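You operate a simulated robot arm through the tools that you are given. There is no shell and no other tool.

You run a simulated robot arm. Do the job below in one go: nothing can be reset, and whatever is moved stays where it is left.

Task
Set the controls near the cable bench. At the end: the orange clip is set to shut; the pale clip is set to shut; the lever of the fixture is set to clamp; the mode switch of the black box is set to set; whatever was shut is shut again. Leave all else as you found it, and nothing knocked over. The lever of the fixture goes anticlockwise seen from above, to its stop. The pale clip goes clockwise seen from above, to its stop. The orange clip goes anticlockwise seen from above, to its stop.

Only the result counts: the job must be done as asked and must still hold three seconds after the hand-in. Knocking over, shifting, dropping, spilling or breaking anything else fails it.

Robot
A 6-joint arm with a two-finger gripper, fixed in place. Base frame: the origin is on the floor under the middle of its stand, x ahead of it, y to its left, z up; the work surface is at about z = 0.78. Readings come in m, degrees, newtons and seconds.
It reaches about 1.572 m from its shoulder. Its first joint turns from -166.0 to 166.0 degrees. Payload 2.45 kg.
The tool frame sits at the grasp point between the pads (the TCP): z along the fingers, y along the line on which they close. The tips reach 0.02 m beyond it. The gripper opens to 0.14 m; its body begins 0.168 m behind the TCP.
Orientation is that of the tool frame in the base frame, as a unit quaternion [x, y, z, w]. With the fingers straight down and closing along the base's y, the tool's x points along the base's -x, its y along +y and its z along -z.

Tools
- The arm moves only by the tool jog_arm. Its argument "deltas" is a list that holds one entry, the list of rows, each a list of 7 numbers: the turn, a rotation vector about the base's x, y, z in degrees, then the shift along the base's x, y, z in m, then the gripper command, from -1 (shut) to 1 (fully open), values between in proportion. In form: [[[rx, ry, rz, tx, ty, tz, jaw], ...]]. A call has 1 to 20 rows; each row shifts and turns the commanded pose from where the row before left it. A row lasts 0.2 s, in which the tool goes at most 0.05 m and 8.6 degrees; a call with a longer step from one row to the next is refused whole, and so is a gripper value outside its range. A pose out of reach is approached as far as the arm can. The call stops where the force on the tool passes 40 N (or 10 N more than at its start, if that is more) or the arm is blocked; 0.2 s more then pass. The fingers move at their own pace (about 0.045 m/s each) and stop on an object; they squeeze with about 40 N. The grip force told is the motor's: it shows also when the fingers shut on nothing. Time passes only in rows, and 0.2 s behind the last, so rows that do not move let the fingers close. The reply holds the time, the measured pose of the TCP, the force on the tool along the base axes, the opening and the grip force, in the units named above and with some noise, with the torque about the TCP (base axes, N m) and any sound that the robot's microphone picked up, and new pictures: "views" is both (left out), scene, wrist or none.
- Cameras (640 x 400 px; columns grow to the right, rows downward): "scene" is fixed at [0.22, -0.6493, 1.5159]; the picture's right is [0.63, -0.78, 0.00], its down [-0.50, -0.40, -0.76] and it looks along [0.60, 0.48, -0.65] (base axes); focal length 339 px, centre (320, 200). "wrist" rides on the gripper at [0.078, 0.011, -0.209] in the tool frame; the picture's right is [-0.14, 0.99, 0.00], its down [-0.92, -0.13, -0.37] and it looks along [-0.37, -0.05, 0.93] (tool axes); focal length 280 px, centre (320, 200). There is no depth. A picture from a camera that has moved, and an enlarged one, comes with that camera's place and axes in the base frame and with its lens.
- close_up(camera, box): a new picture of the part [left, top, right, bottom] of that camera's present view, enlarged. It takes no simulated time.
- hand_in(): hands the job in; it is judged then, once.

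Places have to be worked out from the pictures, the camera data and where the tool is seen. Open the gripper and draw the arm clear of the work before you hand the job in, unless the task says otherwise.

The tools are called as name(argument=value, ...) on one line, values as JSON. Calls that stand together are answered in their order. jog_arm: Moves the arm, as the interface text tells. Its arguments: {"type":"object","properties":{"deltas":{"type":"array"},"views":{"type":"string","enum":["both","scene","wrist","none"]}},"required":["deltas"]} The other tools are called the same way: close_up (camera, box) takes an enlarged picture of a part of a camera's view; hand_in () hands the job in.

At the start:

```text
time_s: 0.0
eef_pos: [0.7592, -0.3043, 1.1313]
tool_rot: [-0.001, 1.0, 0.0, -0.001]
force: [-0.9, 0.0, 0.2]
ft_torque: [0.01, 0.02, 0.03]
finger_gap: 0.14
grip_force: 0.1
```

scene: 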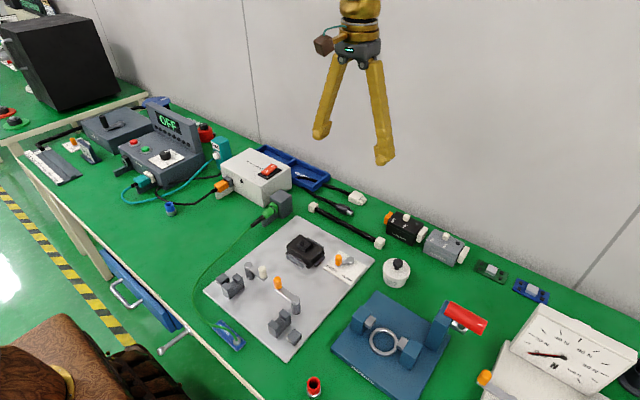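
wrist: 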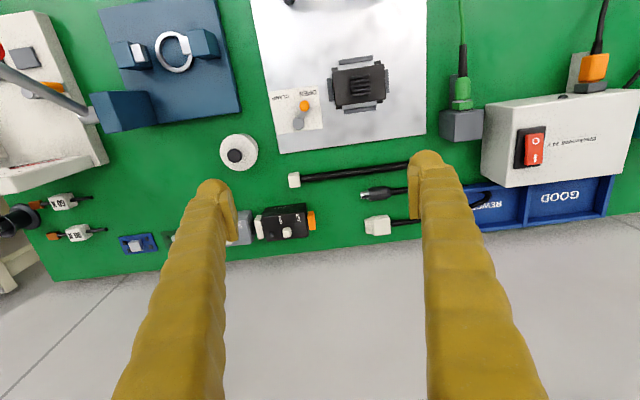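

I'll start by looking closely at the work area to identify the clips, the fixture lever, and the black box with a mode switch.

close_up(camera="scene", box=[190, 190, 390, 370])

close_up(camera="scene", box=[320, 190, 640, 400])

close_up(camera="scene", box=[0, 80, 320, 280])

close_up(camera="wrist", box=[200, 0, 440, 160])

close_up(camera="wrist", box=[0, 120, 320, 290])

```text
2.22 times, centred on (290, 280) of scene
camera zoom: at [0.22, -0.6493, 1.5159], right [0.63, -0.78, 0.0], down [-0.5, -0.4, -0.76], along [0.6, 0.48, -0.65], focal length 754 px, centre (387, 22)
```

zoom: 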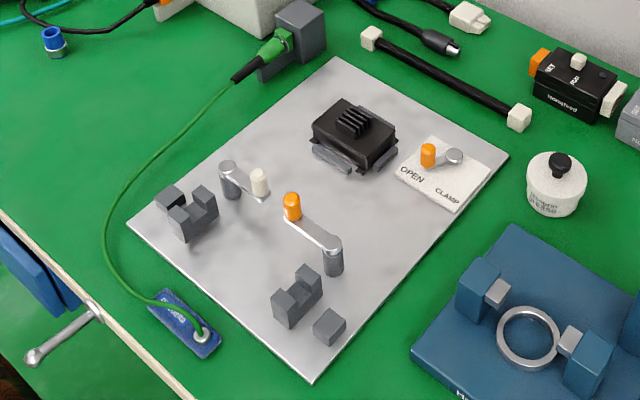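

```text
1.90 times, centred on (480, 295) of scene
camera zoom: at [0.22, -0.6493, 1.5159], right [0.63, -0.78, 0.0], down [-0.5, -0.4, -0.76], along [0.6, 0.48, -0.65], focal length 646 px, centre (15, 19)
```

zoom: 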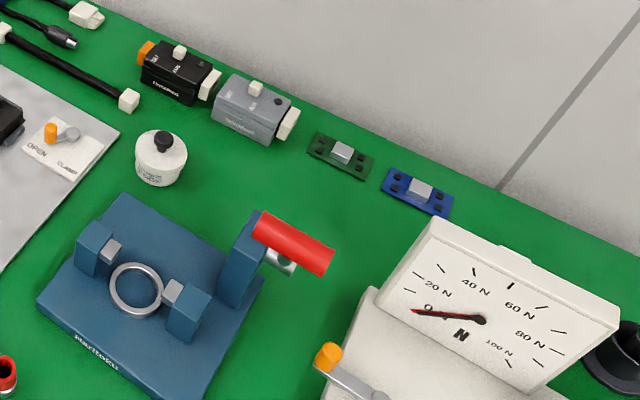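

```text
2.00 times, centred on (160, 180) of scene
camera zoom: at [0.22, -0.6493, 1.5159], right [0.63, -0.78, 0.0], down [-0.5, -0.4, -0.76], along [0.6, 0.48, -0.65], focal length 679 px, centre (640, 240)
```

zoom: 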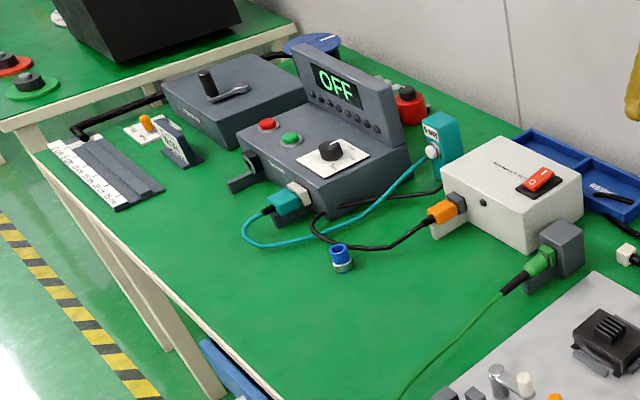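

```text
2.50 times, centred on (320, 80) of wrist
camera zoom: at [0.6803, -0.294, 1.3414], right [0.14, 0.99, 0.0], down [0.92, -0.13, 0.37], along [0.37, -0.05, -0.93], focal length 701 px, centre (320, 500)
```

zoom: 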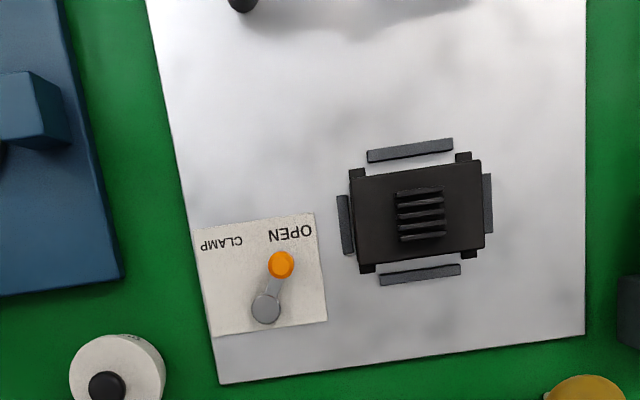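

```text
2.00 times, centred on (160, 205) of wrist
camera zoom: at [0.6803, -0.294, 1.3414], right [0.14, 0.99, 0.0], down [0.92, -0.13, 0.37], along [0.37, -0.05, -0.93], focal length 561 px, centre (640, 190)
```

zoom: 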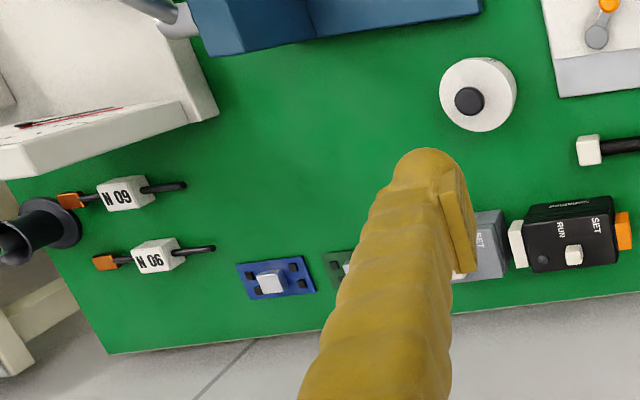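

Zooming in on the black box, the clips and the lever to read their labels and present states.

close_up(camera="scene", box=[370, 195, 480, 275])

close_up(camera="scene", box=[205, 250, 315, 350])

close_up(camera="scene", box=[280, 225, 370, 285])

close_up(camera="wrist", box=[220, 185, 340, 260])

close_up(camera="scene", box=[450, 340, 560, 400])

```text
5.00 times, centred on (425, 235) of scene
camera zoom: at [0.22, -0.6493, 1.5159], right [0.63, -0.78, 0.0], down [-0.5, -0.4, -0.76], along [0.6, 0.48, -0.65], focal length 1697 px, centre (-205, 25)
```

zoom: 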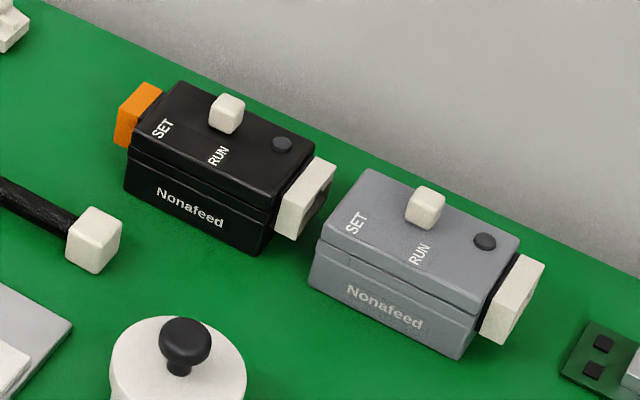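

```text
4.00 times, centred on (260, 300) of scene
camera zoom: at [0.22, -0.6493, 1.5159], right [0.63, -0.78, 0.0], down [-0.5, -0.4, -0.76], along [0.6, 0.48, -0.65], focal length 1358 px, centre (560, -200)
```

zoom: 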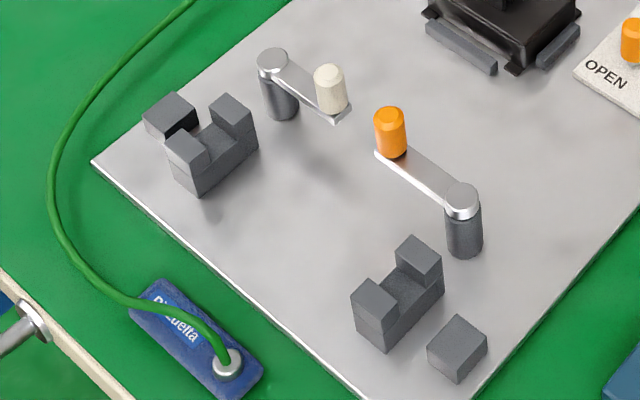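

```text
6.67 times, centred on (325, 255) of scene
camera zoom: at [0.22, -0.6493, 1.5159], right [0.63, -0.78, 0.0], down [-0.5, -0.4, -0.76], along [0.6, 0.48, -0.65], focal length 2263 px, centre (287, -167)
```

zoom: 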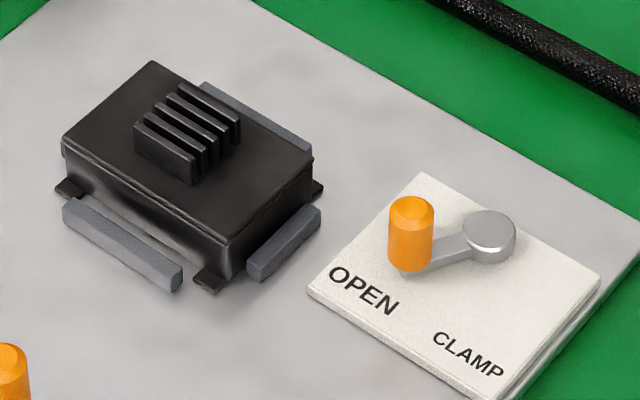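

```text
5.33 times, centred on (280, 222) of wrist
camera zoom: at [0.6803, -0.294, 1.3414], right [0.14, 0.99, 0.0], down [0.92, -0.13, 0.37], along [0.37, -0.05, -0.93], focal length 1495 px, centre (533, 80)
```

zoom: 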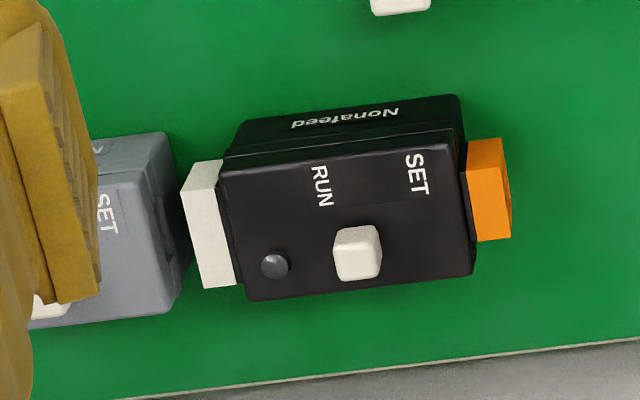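

```text
5.82 times, centred on (505, 370) of scene
camera zoom: at [0.22, -0.6493, 1.5159], right [0.63, -0.78, 0.0], down [-0.5, -0.4, -0.76], along [0.6, 0.48, -0.65], focal length 1975 px, centre (-756, -789)
```

zoom: 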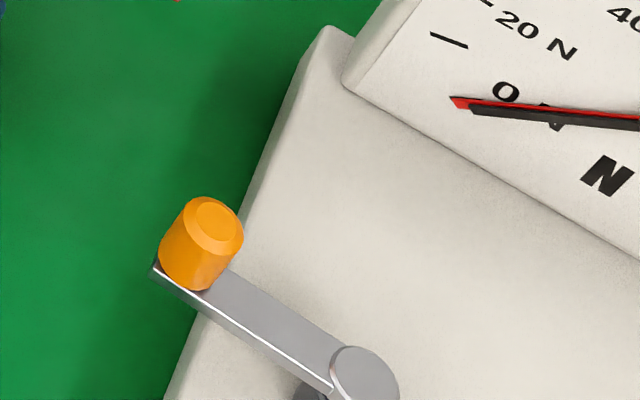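

The black "Nonafeed" box's knob sits by RUN. The clips are both open, pointing at each other along y, and the fixture lever is at OPEN. I'll move the wrist camera back toward the clips at height and shut the fingers so they can act as a pusher.

jog_arm(deltas=[[[0, 0, 0, -0.045, 0.005, 0, -1], [0, 0, 0, -0.045, 0.01, 0, -1], [0, 0, 0, -0.045, 0.01, 0, -1], [0, 0, 0, -0.045, 0.01, 0, -1], [0, 0, 0, -0.045, 0.01, 0, -1], [0, 0, 0, -0.045, 0.01, 0, -1], [0, 0, 0, -0.03, 0, 0, -1], [0, 0, 0, 0, 0, 0, -1], [0, 0, 0, 0, 0, 0, -1]]], views="both")

```text
time_s: 2.0
eef_pos: [0.4617, -0.2507, 1.1249]
tool_rot: [0.0, 1.0, 0.004, -0.006]
force: [-0.1, 0.1, 0.3]
ft_torque: [0.02, -0.02, 0.02]
finger_gap: 0.0001
grip_force: 29.4
camera wrist: at [0.3852, -0.2424, 1.3363], right [0.14, 0.99, 0.01], down [0.93, -0.13, 0.36], along [0.35, -0.04, -0.93], focal length 280 px, centre (320, 200)
```

scene: 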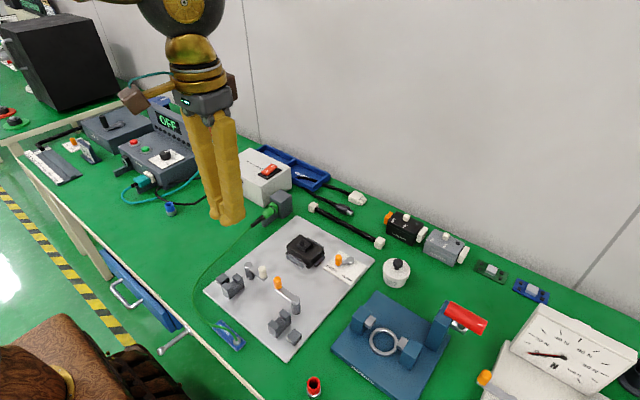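
wrist: 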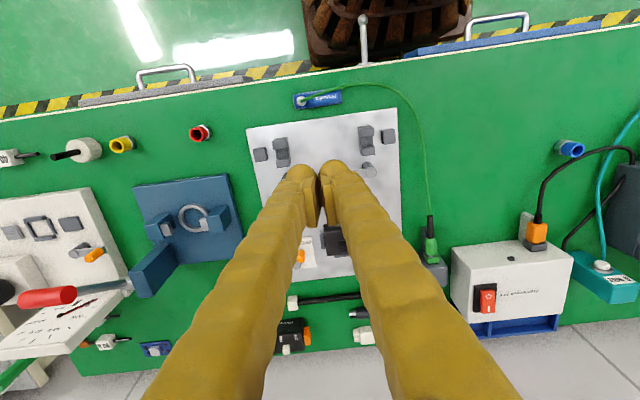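

The clips are partly hidden behind the closed fingers. I'll take an enlarged view of what can be seen here before deciding where to shift.

close_up(camera="wrist", box=[240, 110, 410, 216])

jog_arm(deltas=[[[0, 0, 0, -0.02, 0.045, 0, -1], [0, 0, 0, 0, 0.045, 0, -1], [0, 0, 0, 0, 0.045, 0, -1], [0, 0, 0, 0, 0.0, 0, -1]]], views="wrist")

```text
3.76 times, centred on (325, 163) of wrist
camera zoom: at [0.3852, -0.2424, 1.3363], right [0.14, 0.99, 0.01], down [0.93, -0.13, 0.36], along [0.35, -0.04, -0.93], focal length 1056 px, centre (301, 339)
```

zoom: 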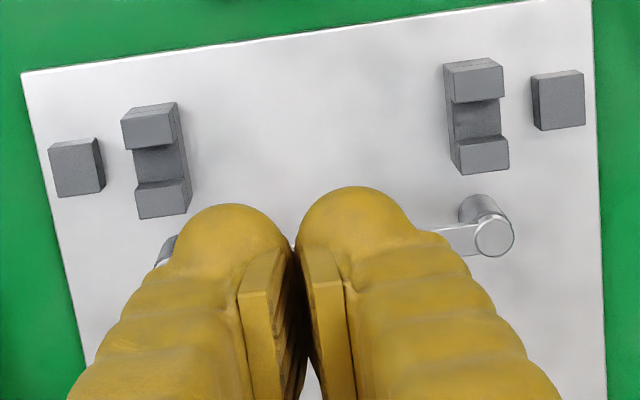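

```text
time_s: 3.0
eef_pos: [0.4412, -0.113, 1.1275]
tool_rot: [0.0, 1.0, 0.002, -0.006]
force: [0.0, 0.4, -0.3]
ft_torque: [-0.01, 0.02, -0.05]
finger_gap: 0.0
grip_force: 29.7
camera wrist: at [0.3653, -0.1048, 1.3372], right [0.14, 0.99, 0.0], down [0.93, -0.13, 0.36], along [0.35, -0.05, -0.93], focal length 280 px, centre (320, 200)
```

wrist: 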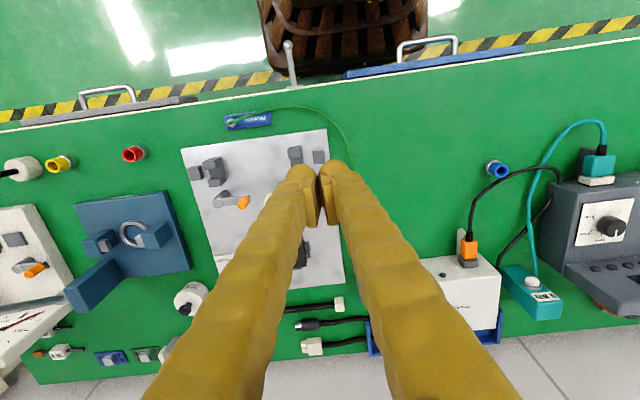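

The orange clip is now in clear view beside the fingers; I enlarge it to measure its pivot and knob.

close_up(camera="wrist", box=[170, 130, 346, 240])

jog_arm(deltas=[[[0, 0, 0, 0.0, -0.045, 0, -1], [0, 0, 0, 0, -0.045, 0, -1], [0, 0, 0, 0, -0.045, 0, -1], [0, 0, 0, 0, -0.045, 0, -1], [0, 0, 0, 0, -0.045, 0, -1], [0, 0, 0, 0, -0.045, 0, -1], [0, 0, 0, 0, 0.0, 0, -1]]], views="wrist")

close_up(camera="wrist", box=[300, 100, 476, 210])

```text
3.64 times, centred on (258, 185) of wrist
camera zoom: at [0.3653, -0.1048, 1.3372], right [0.14, 0.99, 0.0], down [0.93, -0.13, 0.36], along [0.35, -0.05, -0.93], focal length 1020 px, centre (546, 254)
```

zoom: 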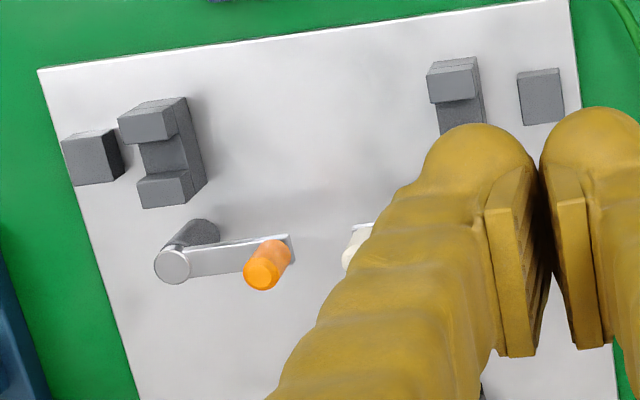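

```text
time_s: 4.6
eef_pos: [0.4382, -0.3868, 1.1335]
tool_rot: [0.0, 1.0, 0.0, 0.0]
force: [-0.2, 0.7, -0.5]
ft_torque: [-0.01, 0.05, -0.03]
finger_gap: 0.0001
grip_force: 29.5
camera wrist: at [0.3592, -0.3751, 1.3425], right [0.14, 0.99, 0.0], down [0.92, -0.13, 0.37], along [0.37, -0.05, -0.93], focal length 280 px, centre (320, 200)
```

wrist: 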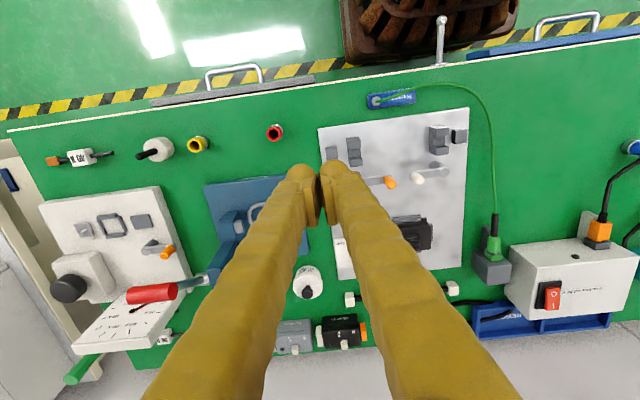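

```text
3.64 times, centred on (388, 155) of wrist
camera zoom: at [0.3592, -0.3751, 1.3425], right [0.14, 0.99, 0.0], down [0.92, -0.13, 0.37], along [0.37, -0.05, -0.93], focal length 1020 px, centre (73, 364)
```

zoom: 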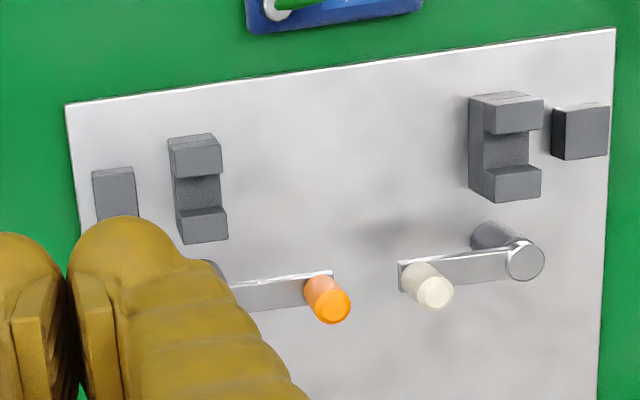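

Estimates so far (base frame): the pale pivot is at about (0.534,-0.168) and its knob at (0.534,-0.223). The orange pivot is at about (0.532,-0.326) and its knob at (0.534,-0.271). Both knob tops are at z≈0.874. Next I want the finger tip dimensions, so I'll look at the gripper from the scene camera.

jog_arm(deltas=[[[0, 0, 0, 0.0, 0.045, 0, -0.5], [0, 0, 0, 0.03, 0.045, -0.03, -0.5], [0, 0, 0, 0.03, 0.04, -0.04, -0.5], [0, 0, 0, 0.03, 0.03, -0.03, -0.5], [0, 0, 0, 0, 0.0, 0, -0.5]]], views="both")

close_up(camera="scene", box=[160, 130, 400, 330])

```text
refused: row 2 steps farther than a row can; nothing moved
```

```text
2.00 times, centred on (280, 230) of scene
camera zoom: at [0.22, -0.6493, 1.5159], right [0.63, -0.78, 0.0], down [-0.5, -0.4, -0.76], along [0.6, 0.48, -0.65], focal length 679 px, centre (400, 140)
```

zoom: 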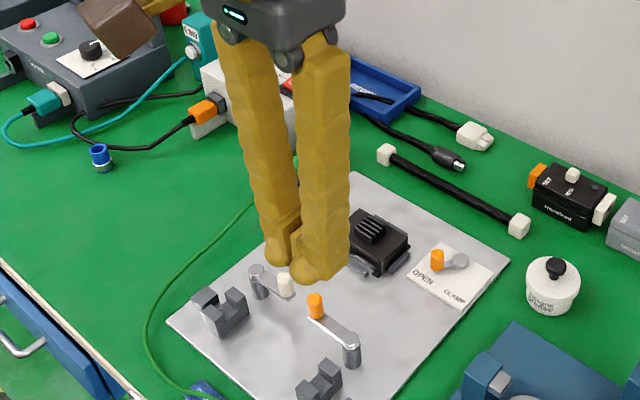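

The fingertips look about 28–30 mm across. For the pale clip, I'll turn the tool 90° anticlockwise so the fingers straddle its knob along x, open them to about 35 mm, and move above the knob at a safe height.

jog_arm(deltas=[[[0, 0, 8.1818, 0.00862, 0.01465, -0.01, -0.5], [0, 0, 8.1818, 0.00862, 0.01465, -0.01, -0.5], [0, 0, 8.1818, 0.00862, 0.01465, -0.01, -0.5], [0, 0, 8.1818, 0.00862, 0.01465, -0.01, -0.5], [0, 0, 8.1818, 0.00862, 0.01465, -0.01, -0.5], [0, 0, 8.1818, 0.00862, 0.01465, -0.01, -0.5], [0, 0, 8.1818, 0.00862, 0.01465, -0.01, -0.5], [0, 0, 8.1818, 0.00862, 0.01465, -0.01, -0.5], [0, 0, 8.1818, 0.00862, 0.01465, -0.01, -0.5], [0, 0, 8.1818, 0.00862, 0.01465, -0.01, -0.5], [0, 0, 8.182, 0.0086, 0.0146, -0.01, -0.5], [0, 0, 0, 0, 0, 0, -0.5], [0, 0, 0, 0, 0, 0, -0.5]]], views="both")

close_up(camera="scene", box=[190, 150, 390, 330])

```text
time_s: 7.4
eef_pos: [0.5331, -0.2235, 1.0217]
tool_rot: [0.707, -0.707, 0.001, 0.0]
force: [0.7, -0.1, -0.4]
ft_torque: [-0.03, 0.0, 0.0]
finger_gap: 0.0349
grip_force: 0.1
camera wrist: at [0.5219, -0.3017, 1.2314], right [-0.99, 0.14, 0.0], down [0.13, 0.92, 0.37], along [0.05, 0.37, -0.93], focal length 280 px, centre (320, 200)
```

scene: 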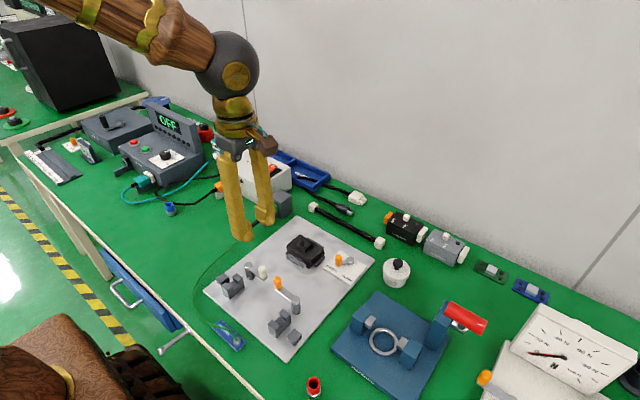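
wrist: 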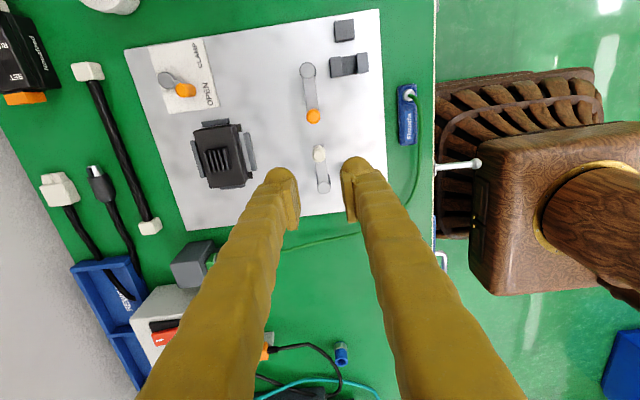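

```text
2.22 times, centred on (290, 240) of scene
camera zoom: at [0.22, -0.6493, 1.5159], right [0.63, -0.78, 0.0], down [-0.5, -0.4, -0.76], along [0.6, 0.48, -0.65], focal length 754 px, centre (387, 111)
```

zoom: 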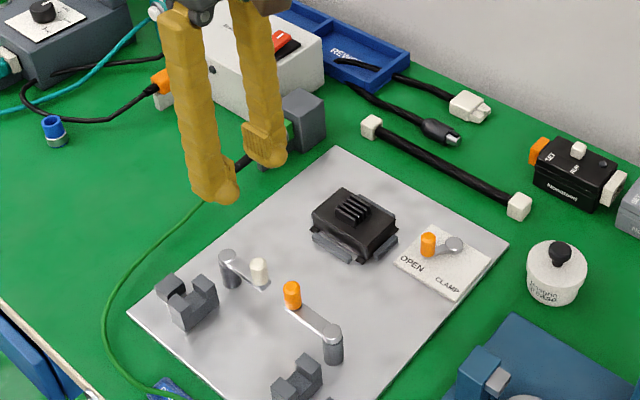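

The wrist view puts the pale knob at (0.533,-0.224), centred between the fingers. I'll descend until the tips straddle it just above its arm, with the TCP at about 0.870.

jog_arm(deltas=[[[0, 0, 0, 0, 0, -0.04, -0.5], [0, 0, 0, 0, 0, -0.04, -0.5], [0, 0, 0, 0, 0, -0.04, -0.5], [0, 0, 0, 0, 0, -0.02, -0.5], [0, 0, 0, 0, 0, -0.011, -0.5], [0, 0, 0, 0, 0, 0, -0.5]]], views="both")

close_up(camera="scene", box=[200, 210, 320, 310])

close_up(camera="wrist", box=[250, 90, 410, 230])

```text
time_s: 8.8
eef_pos: [0.5337, -0.2224, 0.8711]
tool_rot: [0.707, -0.707, 0.0, 0.0]
force: [1.2, 0.5, 0.0]
ft_torque: [0.03, 0.01, 0.02]
finger_gap: 0.0352
grip_force: 0.0
camera wrist: at [0.5225, -0.3014, 1.0803], right [-0.99, 0.14, 0.0], down [0.13, 0.92, 0.37], along [0.05, 0.37, -0.93], focal length 280 px, centre (320, 200)
```

scene: 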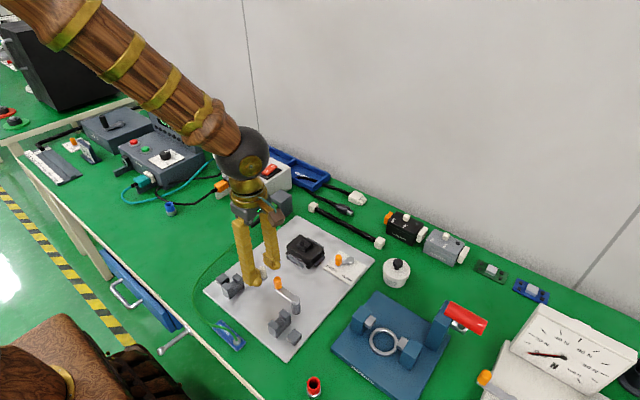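
wrist: 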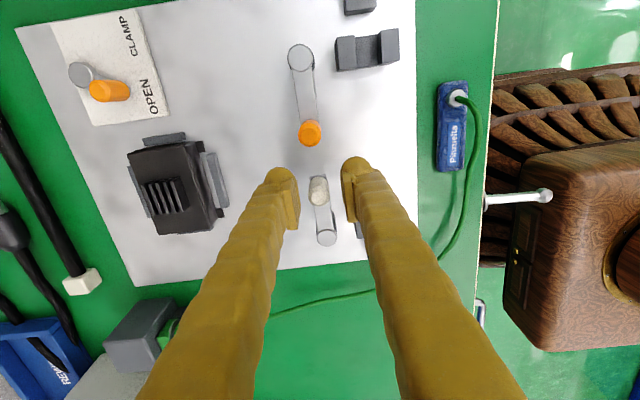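

```text
4.00 times, centred on (260, 260) of scene
camera zoom: at [0.22, -0.6493, 1.5159], right [0.63, -0.78, 0.0], down [-0.5, -0.4, -0.76], along [0.6, 0.48, -0.65], focal length 1358 px, centre (560, -40)
```

zoom: 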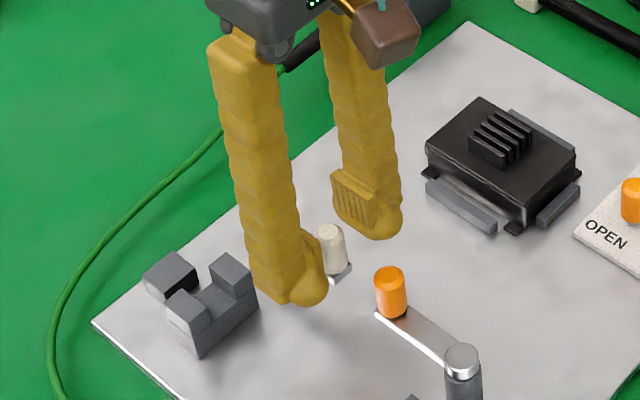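

```text
2.86 times, centred on (330, 160) of wrist
camera zoom: at [0.5225, -0.3014, 1.0803], right [-0.99, 0.14, 0.0], down [0.13, 0.92, 0.37], along [0.05, 0.37, -0.93], focal length 801 px, centre (291, 314)
```

zoom: 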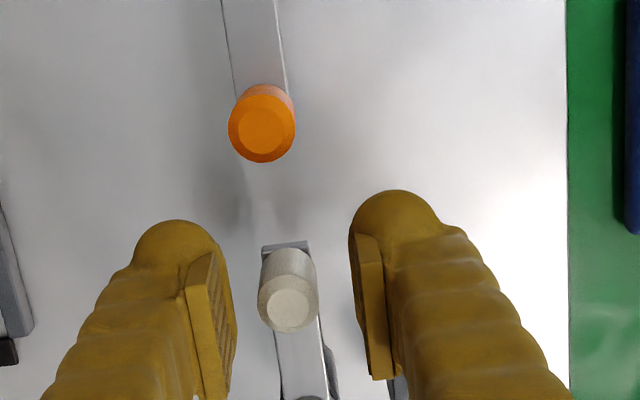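

The knob is centred between the fingers with its arm below the tips. I'll narrow the gap to 26 mm and swing clockwise about the pale pivot, turning the tool with the arc, for about 74° first.

jog_arm(deltas=[[[0, 0, 0, 0, 0, 0, -0.63], [0, 0, 0, 0, 0, 0, -0.63], [0, 0, -8.1818, -0.00783, 0.00056, 0, -0.63], [0, 0, -8.1818, -0.00767, 0.00167, 0, -0.63], [0, 0, -8.1818, -0.00735, 0.00274, 0, -0.63], [0, 0, -8.1818, -0.00689, 0.00376, 0, -0.63], [0, 0, -8.1818, -0.00628, 0.0047, 0, -0.63], [0, 0, -8.1818, -0.00555, 0.00555, 0, -0.63], [0, 0, -8.1818, -0.0047, 0.00628, 0, -0.63], [0, 0, -8.1818, -0.00376, 0.00689, 0, -0.63], [0, 0, -8.1818, -0.00274, 0.00735, 0, -0.63]]], views="both")

close_up(camera="scene", box=[190, 210, 310, 310])

close_up(camera="wrist", box=[250, 90, 410, 230])

```text
time_s: 11.2
eef_pos: [0.4795, -0.1836, 0.8685]
tool_rot: [-0.141, 0.99, 0.0, 0.0]
force: [-0.6, -0.2, 0.1]
ft_torque: [-0.01, 0.0, 0.0]
finger_gap: 0.0264
grip_force: 0.5
camera wrist: at [0.4017, -0.195, 1.08], right [-0.14, 0.99, 0.0], down [0.92, 0.13, 0.37], along [0.36, 0.05, -0.93], focal length 280 px, centre (320, 200)
```

scene: 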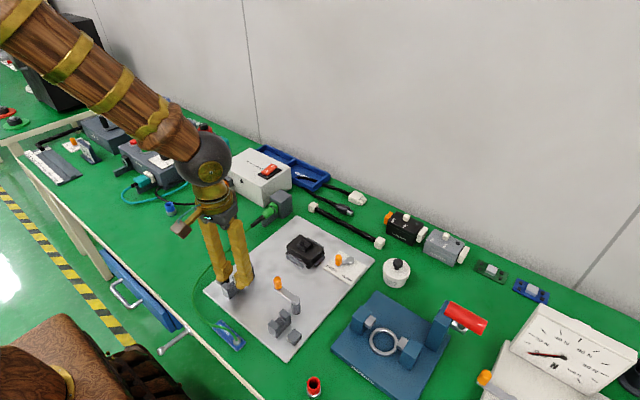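
wrist: 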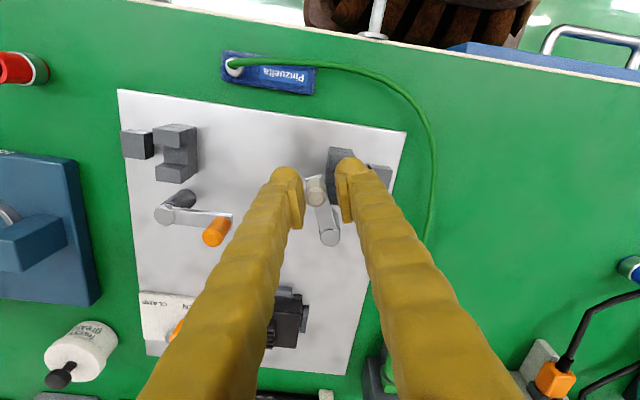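

```text
4.00 times, centred on (250, 260) of scene
camera zoom: at [0.22, -0.6493, 1.5159], right [0.63, -0.78, 0.0], down [-0.5, -0.4, -0.76], along [0.6, 0.48, -0.65], focal length 1358 px, centre (600, -40)
```

zoom: 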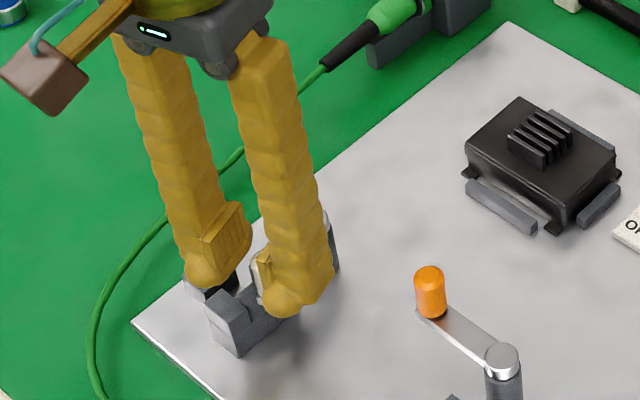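

```text
2.86 times, centred on (330, 160) of wrist
camera zoom: at [0.4017, -0.195, 1.08], right [-0.14, 0.99, 0.0], down [0.92, 0.13, 0.37], along [0.36, 0.05, -0.93], focal length 801 px, centre (291, 314)
```

zoom: 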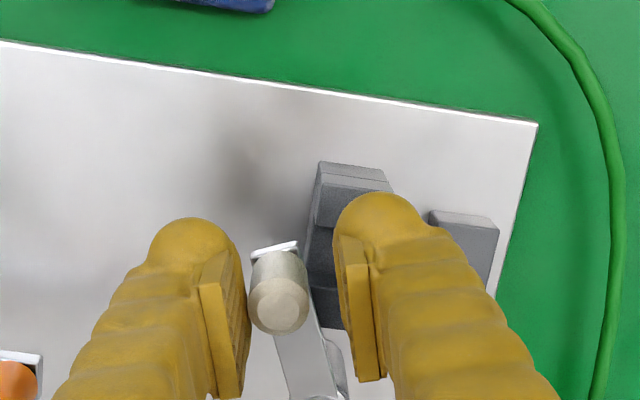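

The pale knob is following the trailing finger with almost no force. I'll go on through the last 16° of the arc, then advance in small steps.

jog_arm(deltas=[[[0, 0, -8.1818, -0.00167, 0.00767, 0, -0.63], [0, 0, -8.1818, -0.00056, 0.00783, 0, -0.63], [0, 0, 0, 0, 0, 0, -0.63]]], views="wrist")

close_up(camera="wrist", box=[250, 90, 410, 230])

```text
time_s: 12.0
eef_pos: [0.4774, -0.1685, 0.8704]
tool_rot: [0.0, 1.0, 0.0, 0.0]
force: [0.0, 0.3, 0.8]
ft_torque: [-0.01, 0.0, -0.03]
finger_gap: 0.0258
grip_force: 0.4
camera wrist: at [0.3998, -0.1575, 1.0805], right [0.14, 0.99, 0.0], down [0.92, -0.13, 0.37], along [0.37, -0.05, -0.93], focal length 280 px, centre (320, 200)
```

wrist: 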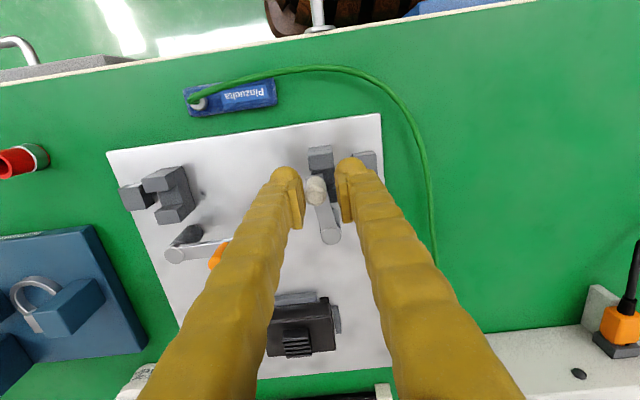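

```text
2.86 times, centred on (330, 160) of wrist
camera zoom: at [0.3998, -0.1575, 1.0805], right [0.14, 0.99, 0.0], down [0.92, -0.13, 0.37], along [0.37, -0.05, -0.93], focal length 801 px, centre (291, 314)
```

zoom: 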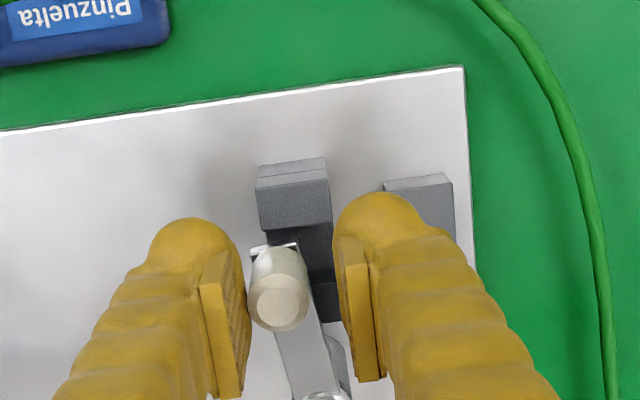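

There is still no stop force, and the arm is about 5° short of straight back. I'll creep in +y in small steps and watch the force.

jog_arm(deltas=[[[0, 0, -2, 0, 0.002, 0, -0.63], [0, 0, -2, 0, 0.002, 0, -0.63], [0, 0, -2, 0, 0.002, 0, -0.63], [0, 0, 0, 0, 0, 0, -0.63]]], views="wrist")

close_up(camera="wrist", box=[250, 90, 410, 230])

```text
time_s: 13.0
eef_pos: [0.4789, -0.1632, 0.8696]
tool_rot: [0.052, 0.999, -0.001, 0.0]
force: [-0.2, -0.3, 0.0]
ft_torque: [0.01, 0.02, -0.01]
finger_gap: 0.0259
grip_force: 0.1
camera wrist: at [0.4016, -0.1432, 1.0803], right [0.24, 0.97, 0.0], down [0.9, -0.22, 0.37], along [0.36, -0.09, -0.93], focal length 280 px, centre (320, 200)
```

wrist: 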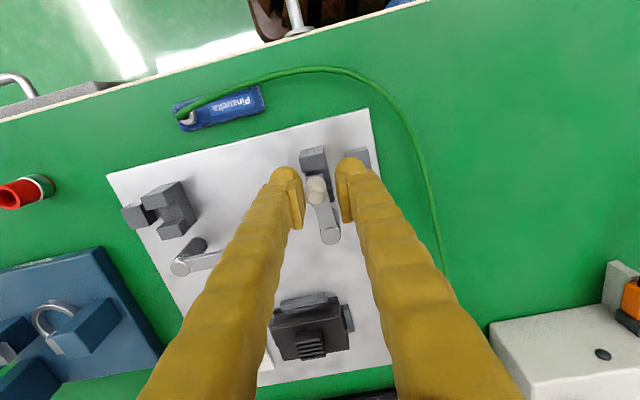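

```text
2.86 times, centred on (330, 160) of wrist
camera zoom: at [0.4016, -0.1432, 1.0803], right [0.24, 0.97, 0.0], down [0.9, -0.22, 0.37], along [0.36, -0.09, -0.93], focal length 801 px, centre (291, 314)
```

zoom: 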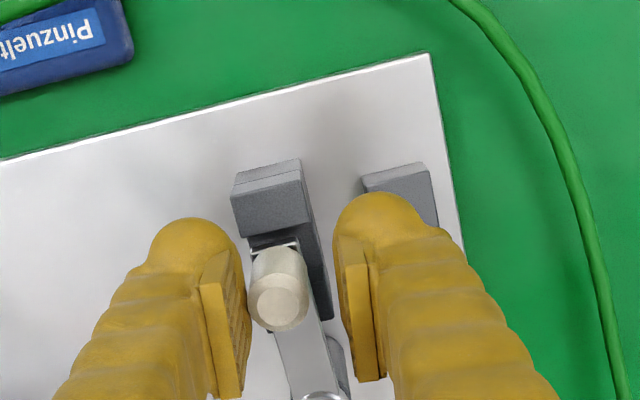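

The arm is now straight over the V-block channel with no resistance yet, so I keep creeping toward the stop.

jog_arm(deltas=[[[0, 0, -2, 0.0002, 0.002, 0, -0.63], [0, 0, -2, 0.0002, 0.002, 0, -0.63], [0, 0, -2, 0.0003, 0.002, 0, -0.63], [0, 0, 0, 0, 0, 0, -0.63]]], views="wrist")

close_up(camera="wrist", box=[250, 90, 410, 230])

```text
time_s: 14.0
eef_pos: [0.4789, -0.1564, 0.8713]
tool_rot: [0.104, 0.995, -0.001, -0.001]
force: [2.4, -11.9, 1.3]
ft_torque: [-0.11, -0.05, 0.05]
finger_gap: 0.0331
grip_force: 5.2
camera wrist: at [0.4047, -0.1295, 1.0806], right [0.34, 0.94, 0.0], down [0.87, -0.32, 0.37], along [0.35, -0.13, -0.93], focal length 280 px, centre (320, 200)
```

wrist: 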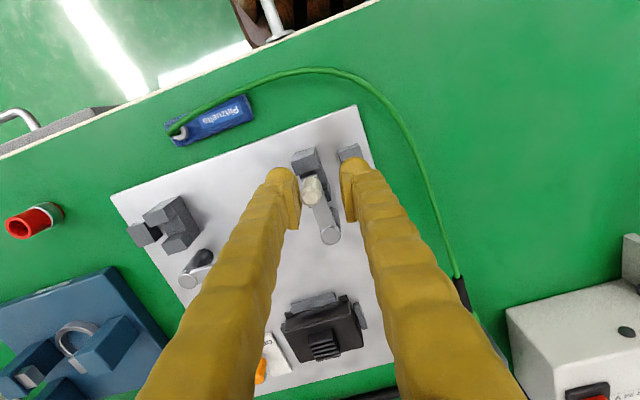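

```text
2.86 times, centred on (330, 160) of wrist
camera zoom: at [0.4047, -0.1295, 1.0806], right [0.34, 0.94, 0.0], down [0.87, -0.32, 0.37], along [0.35, -0.13, -0.93], focal length 801 px, centre (291, 314)
```

zoom: 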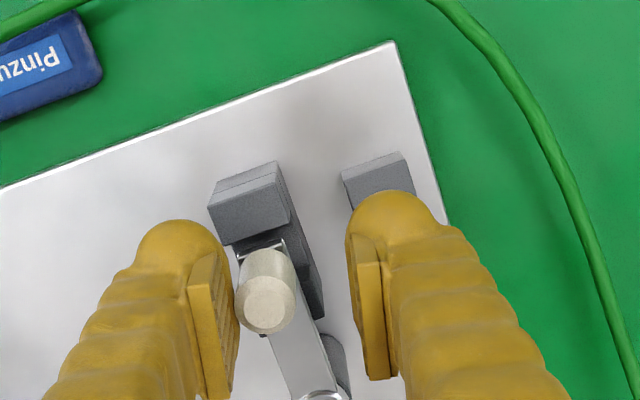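

A force of about 12 N and the fingers being pushed open show that the pale clip is at its stop. I open slightly, back off to centre, and lift clear.

jog_arm(deltas=[[[0, 0, 0, 0, -0.003, 0, -0.5], [0, 0, 0, 0, 0.0, 0, -0.4], [0, 0, 0, 0, 0, 0.0, -0.4], [0, 0, 0, 0, 0, 0.03, -0.4], [0, 0, 0, 0, 0, 0.04, -0.4], [0, 0, 0, 0, 0, 0.04, -0.4], [0, 0, 0, 0, 0, 0.04, -0.4], [0, 0, 0, 0, 0, 0, -0.4]]], views="both")

close_up(camera="scene", box=[190, 210, 310, 350])

close_up(camera="wrist", box=[110, 100, 400, 280])

```text
time_s: 15.8
eef_pos: [0.4792, -0.1588, 1.0212]
tool_rot: [0.105, 0.995, 0.0, 0.0]
force: [0.2, 0.2, -0.1]
ft_torque: [-0.03, -0.01, 0.0]
finger_gap: 0.0419
grip_force: 0.1
camera wrist: at [0.4048, -0.1322, 1.2305], right [0.34, 0.94, 0.0], down [0.87, -0.32, 0.37], along [0.35, -0.13, -0.93], focal length 280 px, centre (320, 200)
```

scene: 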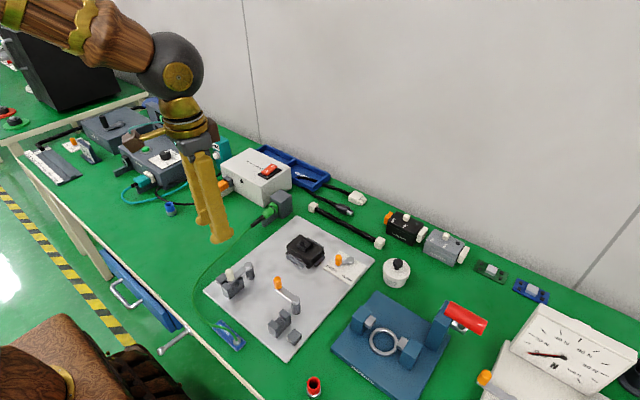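
wrist: 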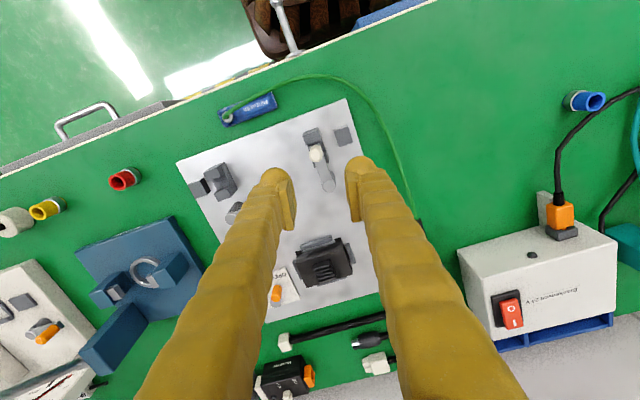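

```text
2.86 times, centred on (250, 280) of scene
camera zoom: at [0.22, -0.6493, 1.5159], right [0.63, -0.78, 0.0], down [-0.5, -0.4, -0.76], along [0.6, 0.48, -0.65], focal length 970 px, centre (520, -29)
```

zoom: 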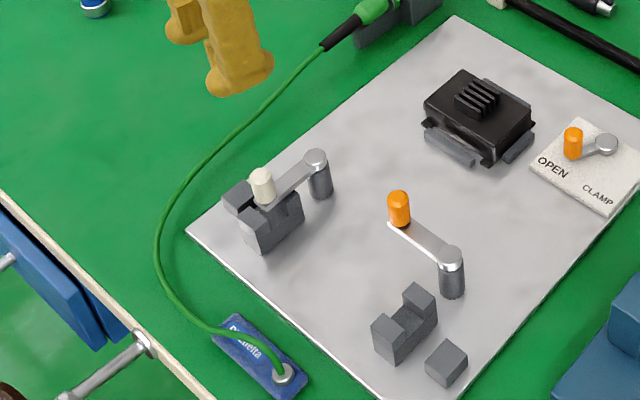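

```text
2.21 times, centred on (255, 190) of wrist
camera zoom: at [0.4048, -0.1322, 1.2305], right [0.34, 0.94, 0.0], down [0.87, -0.32, 0.37], along [0.35, -0.13, -0.93], focal length 619 px, centre (463, 222)
```

zoom: 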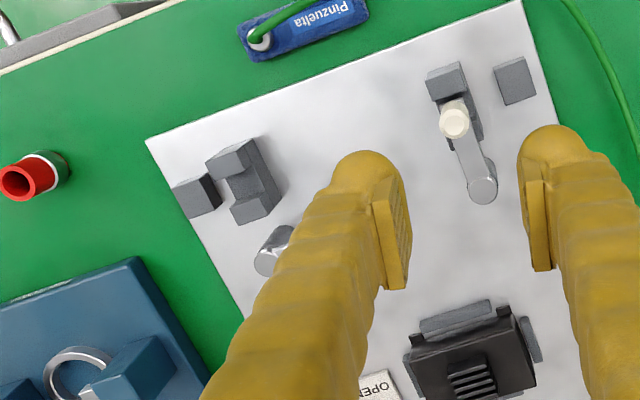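

The pale clip lies over its V-block. Now the orange clip: I turn the tool to -90° and move above its knob at about (0.534,-0.271), keeping the height.

jog_arm(deltas=[[[0, 0, -7.8, 0.0055, -0.01124, 0, -0.5], [0, 0, -7.8, 0.0055, -0.01124, 0, -0.5], [0, 0, -7.8, 0.0055, -0.01124, 0, -0.5], [0, 0, -7.8, 0.0055, -0.01124, 0, -0.5], [0, 0, -7.8, 0.0055, -0.01124, 0, -0.5], [0, 0, -7.8, 0.0055, -0.01124, 0, -0.5], [0, 0, -7.8, 0.0055, -0.01124, 0, -0.5], [0, 0, -7.8, 0.0055, -0.01124, 0, -0.5], [0, 0, -7.8, 0.0055, -0.01124, 0, -0.5], [0, 0, -7.8, 0.0055, -0.01124, 0, -0.5], [0, 0, 0, 0, 0, 0, -0.5], [0, 0, 0, 0, 0, 0, -0.5]]], views="both")

close_up(camera="wrist", box=[240, 90, 400, 230])

```text
time_s: 18.4
eef_pos: [0.535, -0.271, 1.0204]
tool_rot: [0.706, 0.708, 0.0, 0.0]
force: [0.4, 0.9, 0.1]
ft_torque: [-0.01, 0.02, -0.01]
finger_gap: 0.0353
grip_force: 0.1
camera wrist: at [0.5451, -0.1934, 1.2305], right [0.99, -0.14, 0.0], down [-0.13, -0.92, 0.37], along [-0.05, -0.37, -0.93], focal length 280 px, centre (320, 200)
```

scene: 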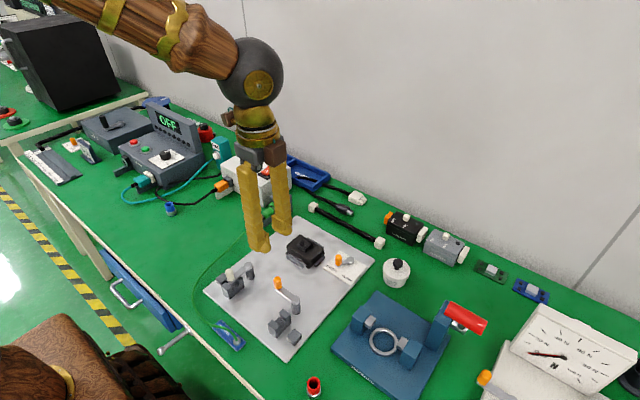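
wrist: 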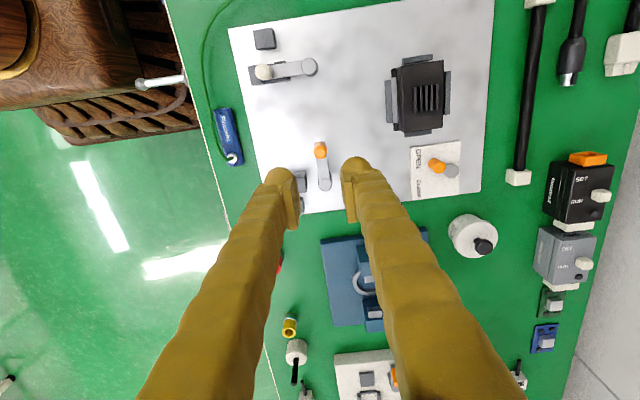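

```text
2.86 times, centred on (320, 160) of wrist
camera zoom: at [0.5451, -0.1934, 1.2305], right [0.99, -0.14, 0.0], down [-0.13, -0.92, 0.37], along [-0.05, -0.37, -0.93], focal length 801 px, centre (320, 314)
```

zoom: 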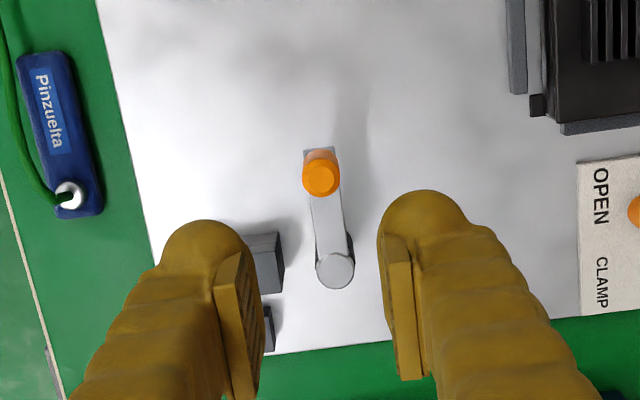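

The knob checks out at (0.535,-0.270), with the pivot at about (0.534,-0.325). I descend to straddle the orange knob.

jog_arm(deltas=[[[0, 0, 0, 0, 0, -0.04, -0.5], [0, 0, 0, 0, 0, -0.04, -0.5], [0, 0, 0, 0, 0, -0.04, -0.5], [0, 0, 0, 0, 0, -0.02, -0.5], [0, 0, 0, 0, 0, -0.011, -0.5], [0, 0, 0, 0, 0, 0, -0.63], [0, 0, 0, 0, 0, 0, -0.63]]], views="both")

close_up(camera="wrist", box=[240, 90, 400, 230])

close_up(camera="scene", box=[200, 220, 320, 350])

```text
time_s: 20.0
eef_pos: [0.5347, -0.2705, 0.8708]
tool_rot: [0.708, 0.707, 0.0, 0.0]
force: [-0.4, 0.6, 0.6]
ft_torque: [0.04, -0.04, -0.02]
finger_gap: 0.0256
grip_force: 0.2
camera wrist: at [0.545, -0.1928, 1.08], right [0.99, -0.14, 0.0], down [-0.13, -0.92, 0.37], along [-0.05, -0.37, -0.93], focal length 280 px, centre (320, 200)
```

scene: 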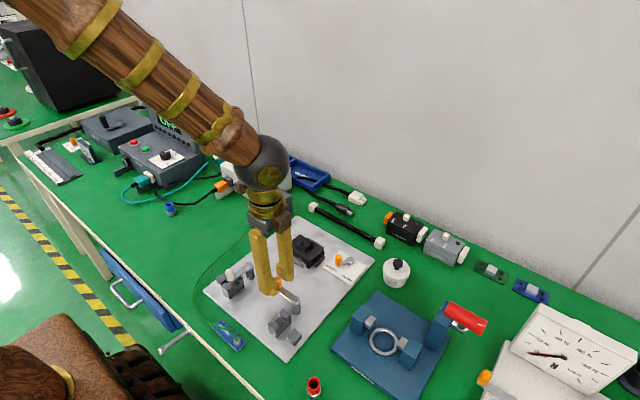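
wrist: 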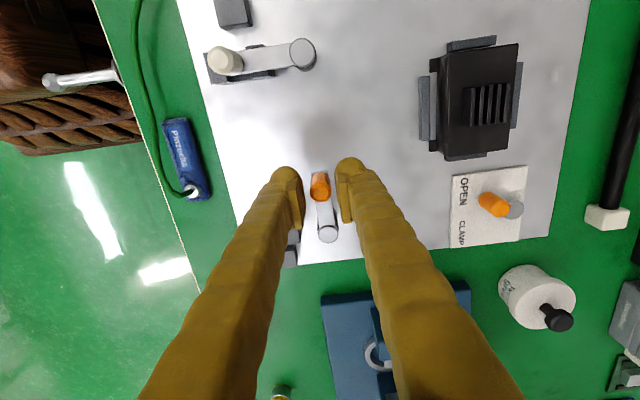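

```text
2.86 times, centred on (320, 160) of wrist
camera zoom: at [0.545, -0.1928, 1.08], right [0.99, -0.14, 0.0], down [-0.13, -0.92, 0.37], along [-0.05, -0.37, -0.93], focal length 801 px, centre (320, 314)
```

zoom: 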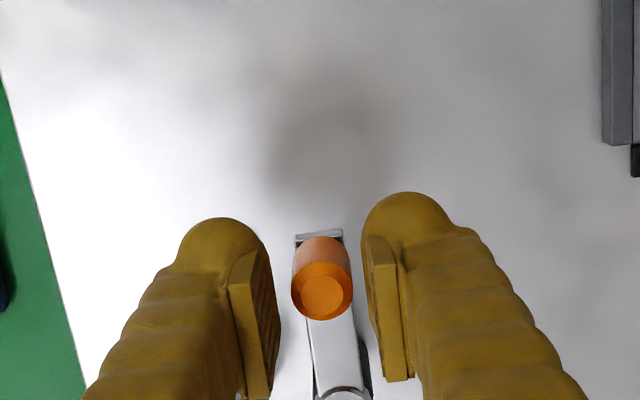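

```text
3.08 times, centred on (260, 285) of scene
camera zoom: at [0.22, -0.6493, 1.5159], right [0.63, -0.78, 0.0], down [-0.5, -0.4, -0.76], along [0.6, 0.48, -0.65], focal length 1044 px, centre (505, -62)
```

zoom: 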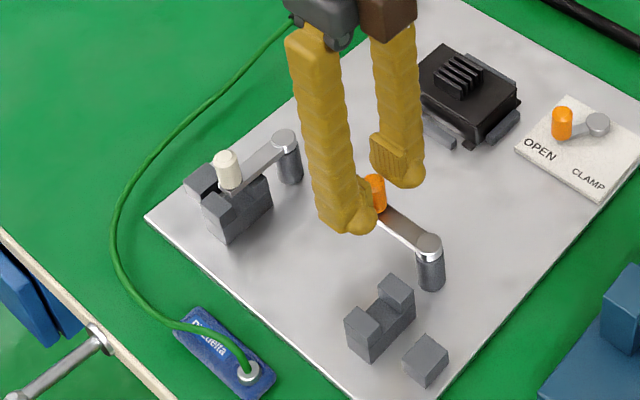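

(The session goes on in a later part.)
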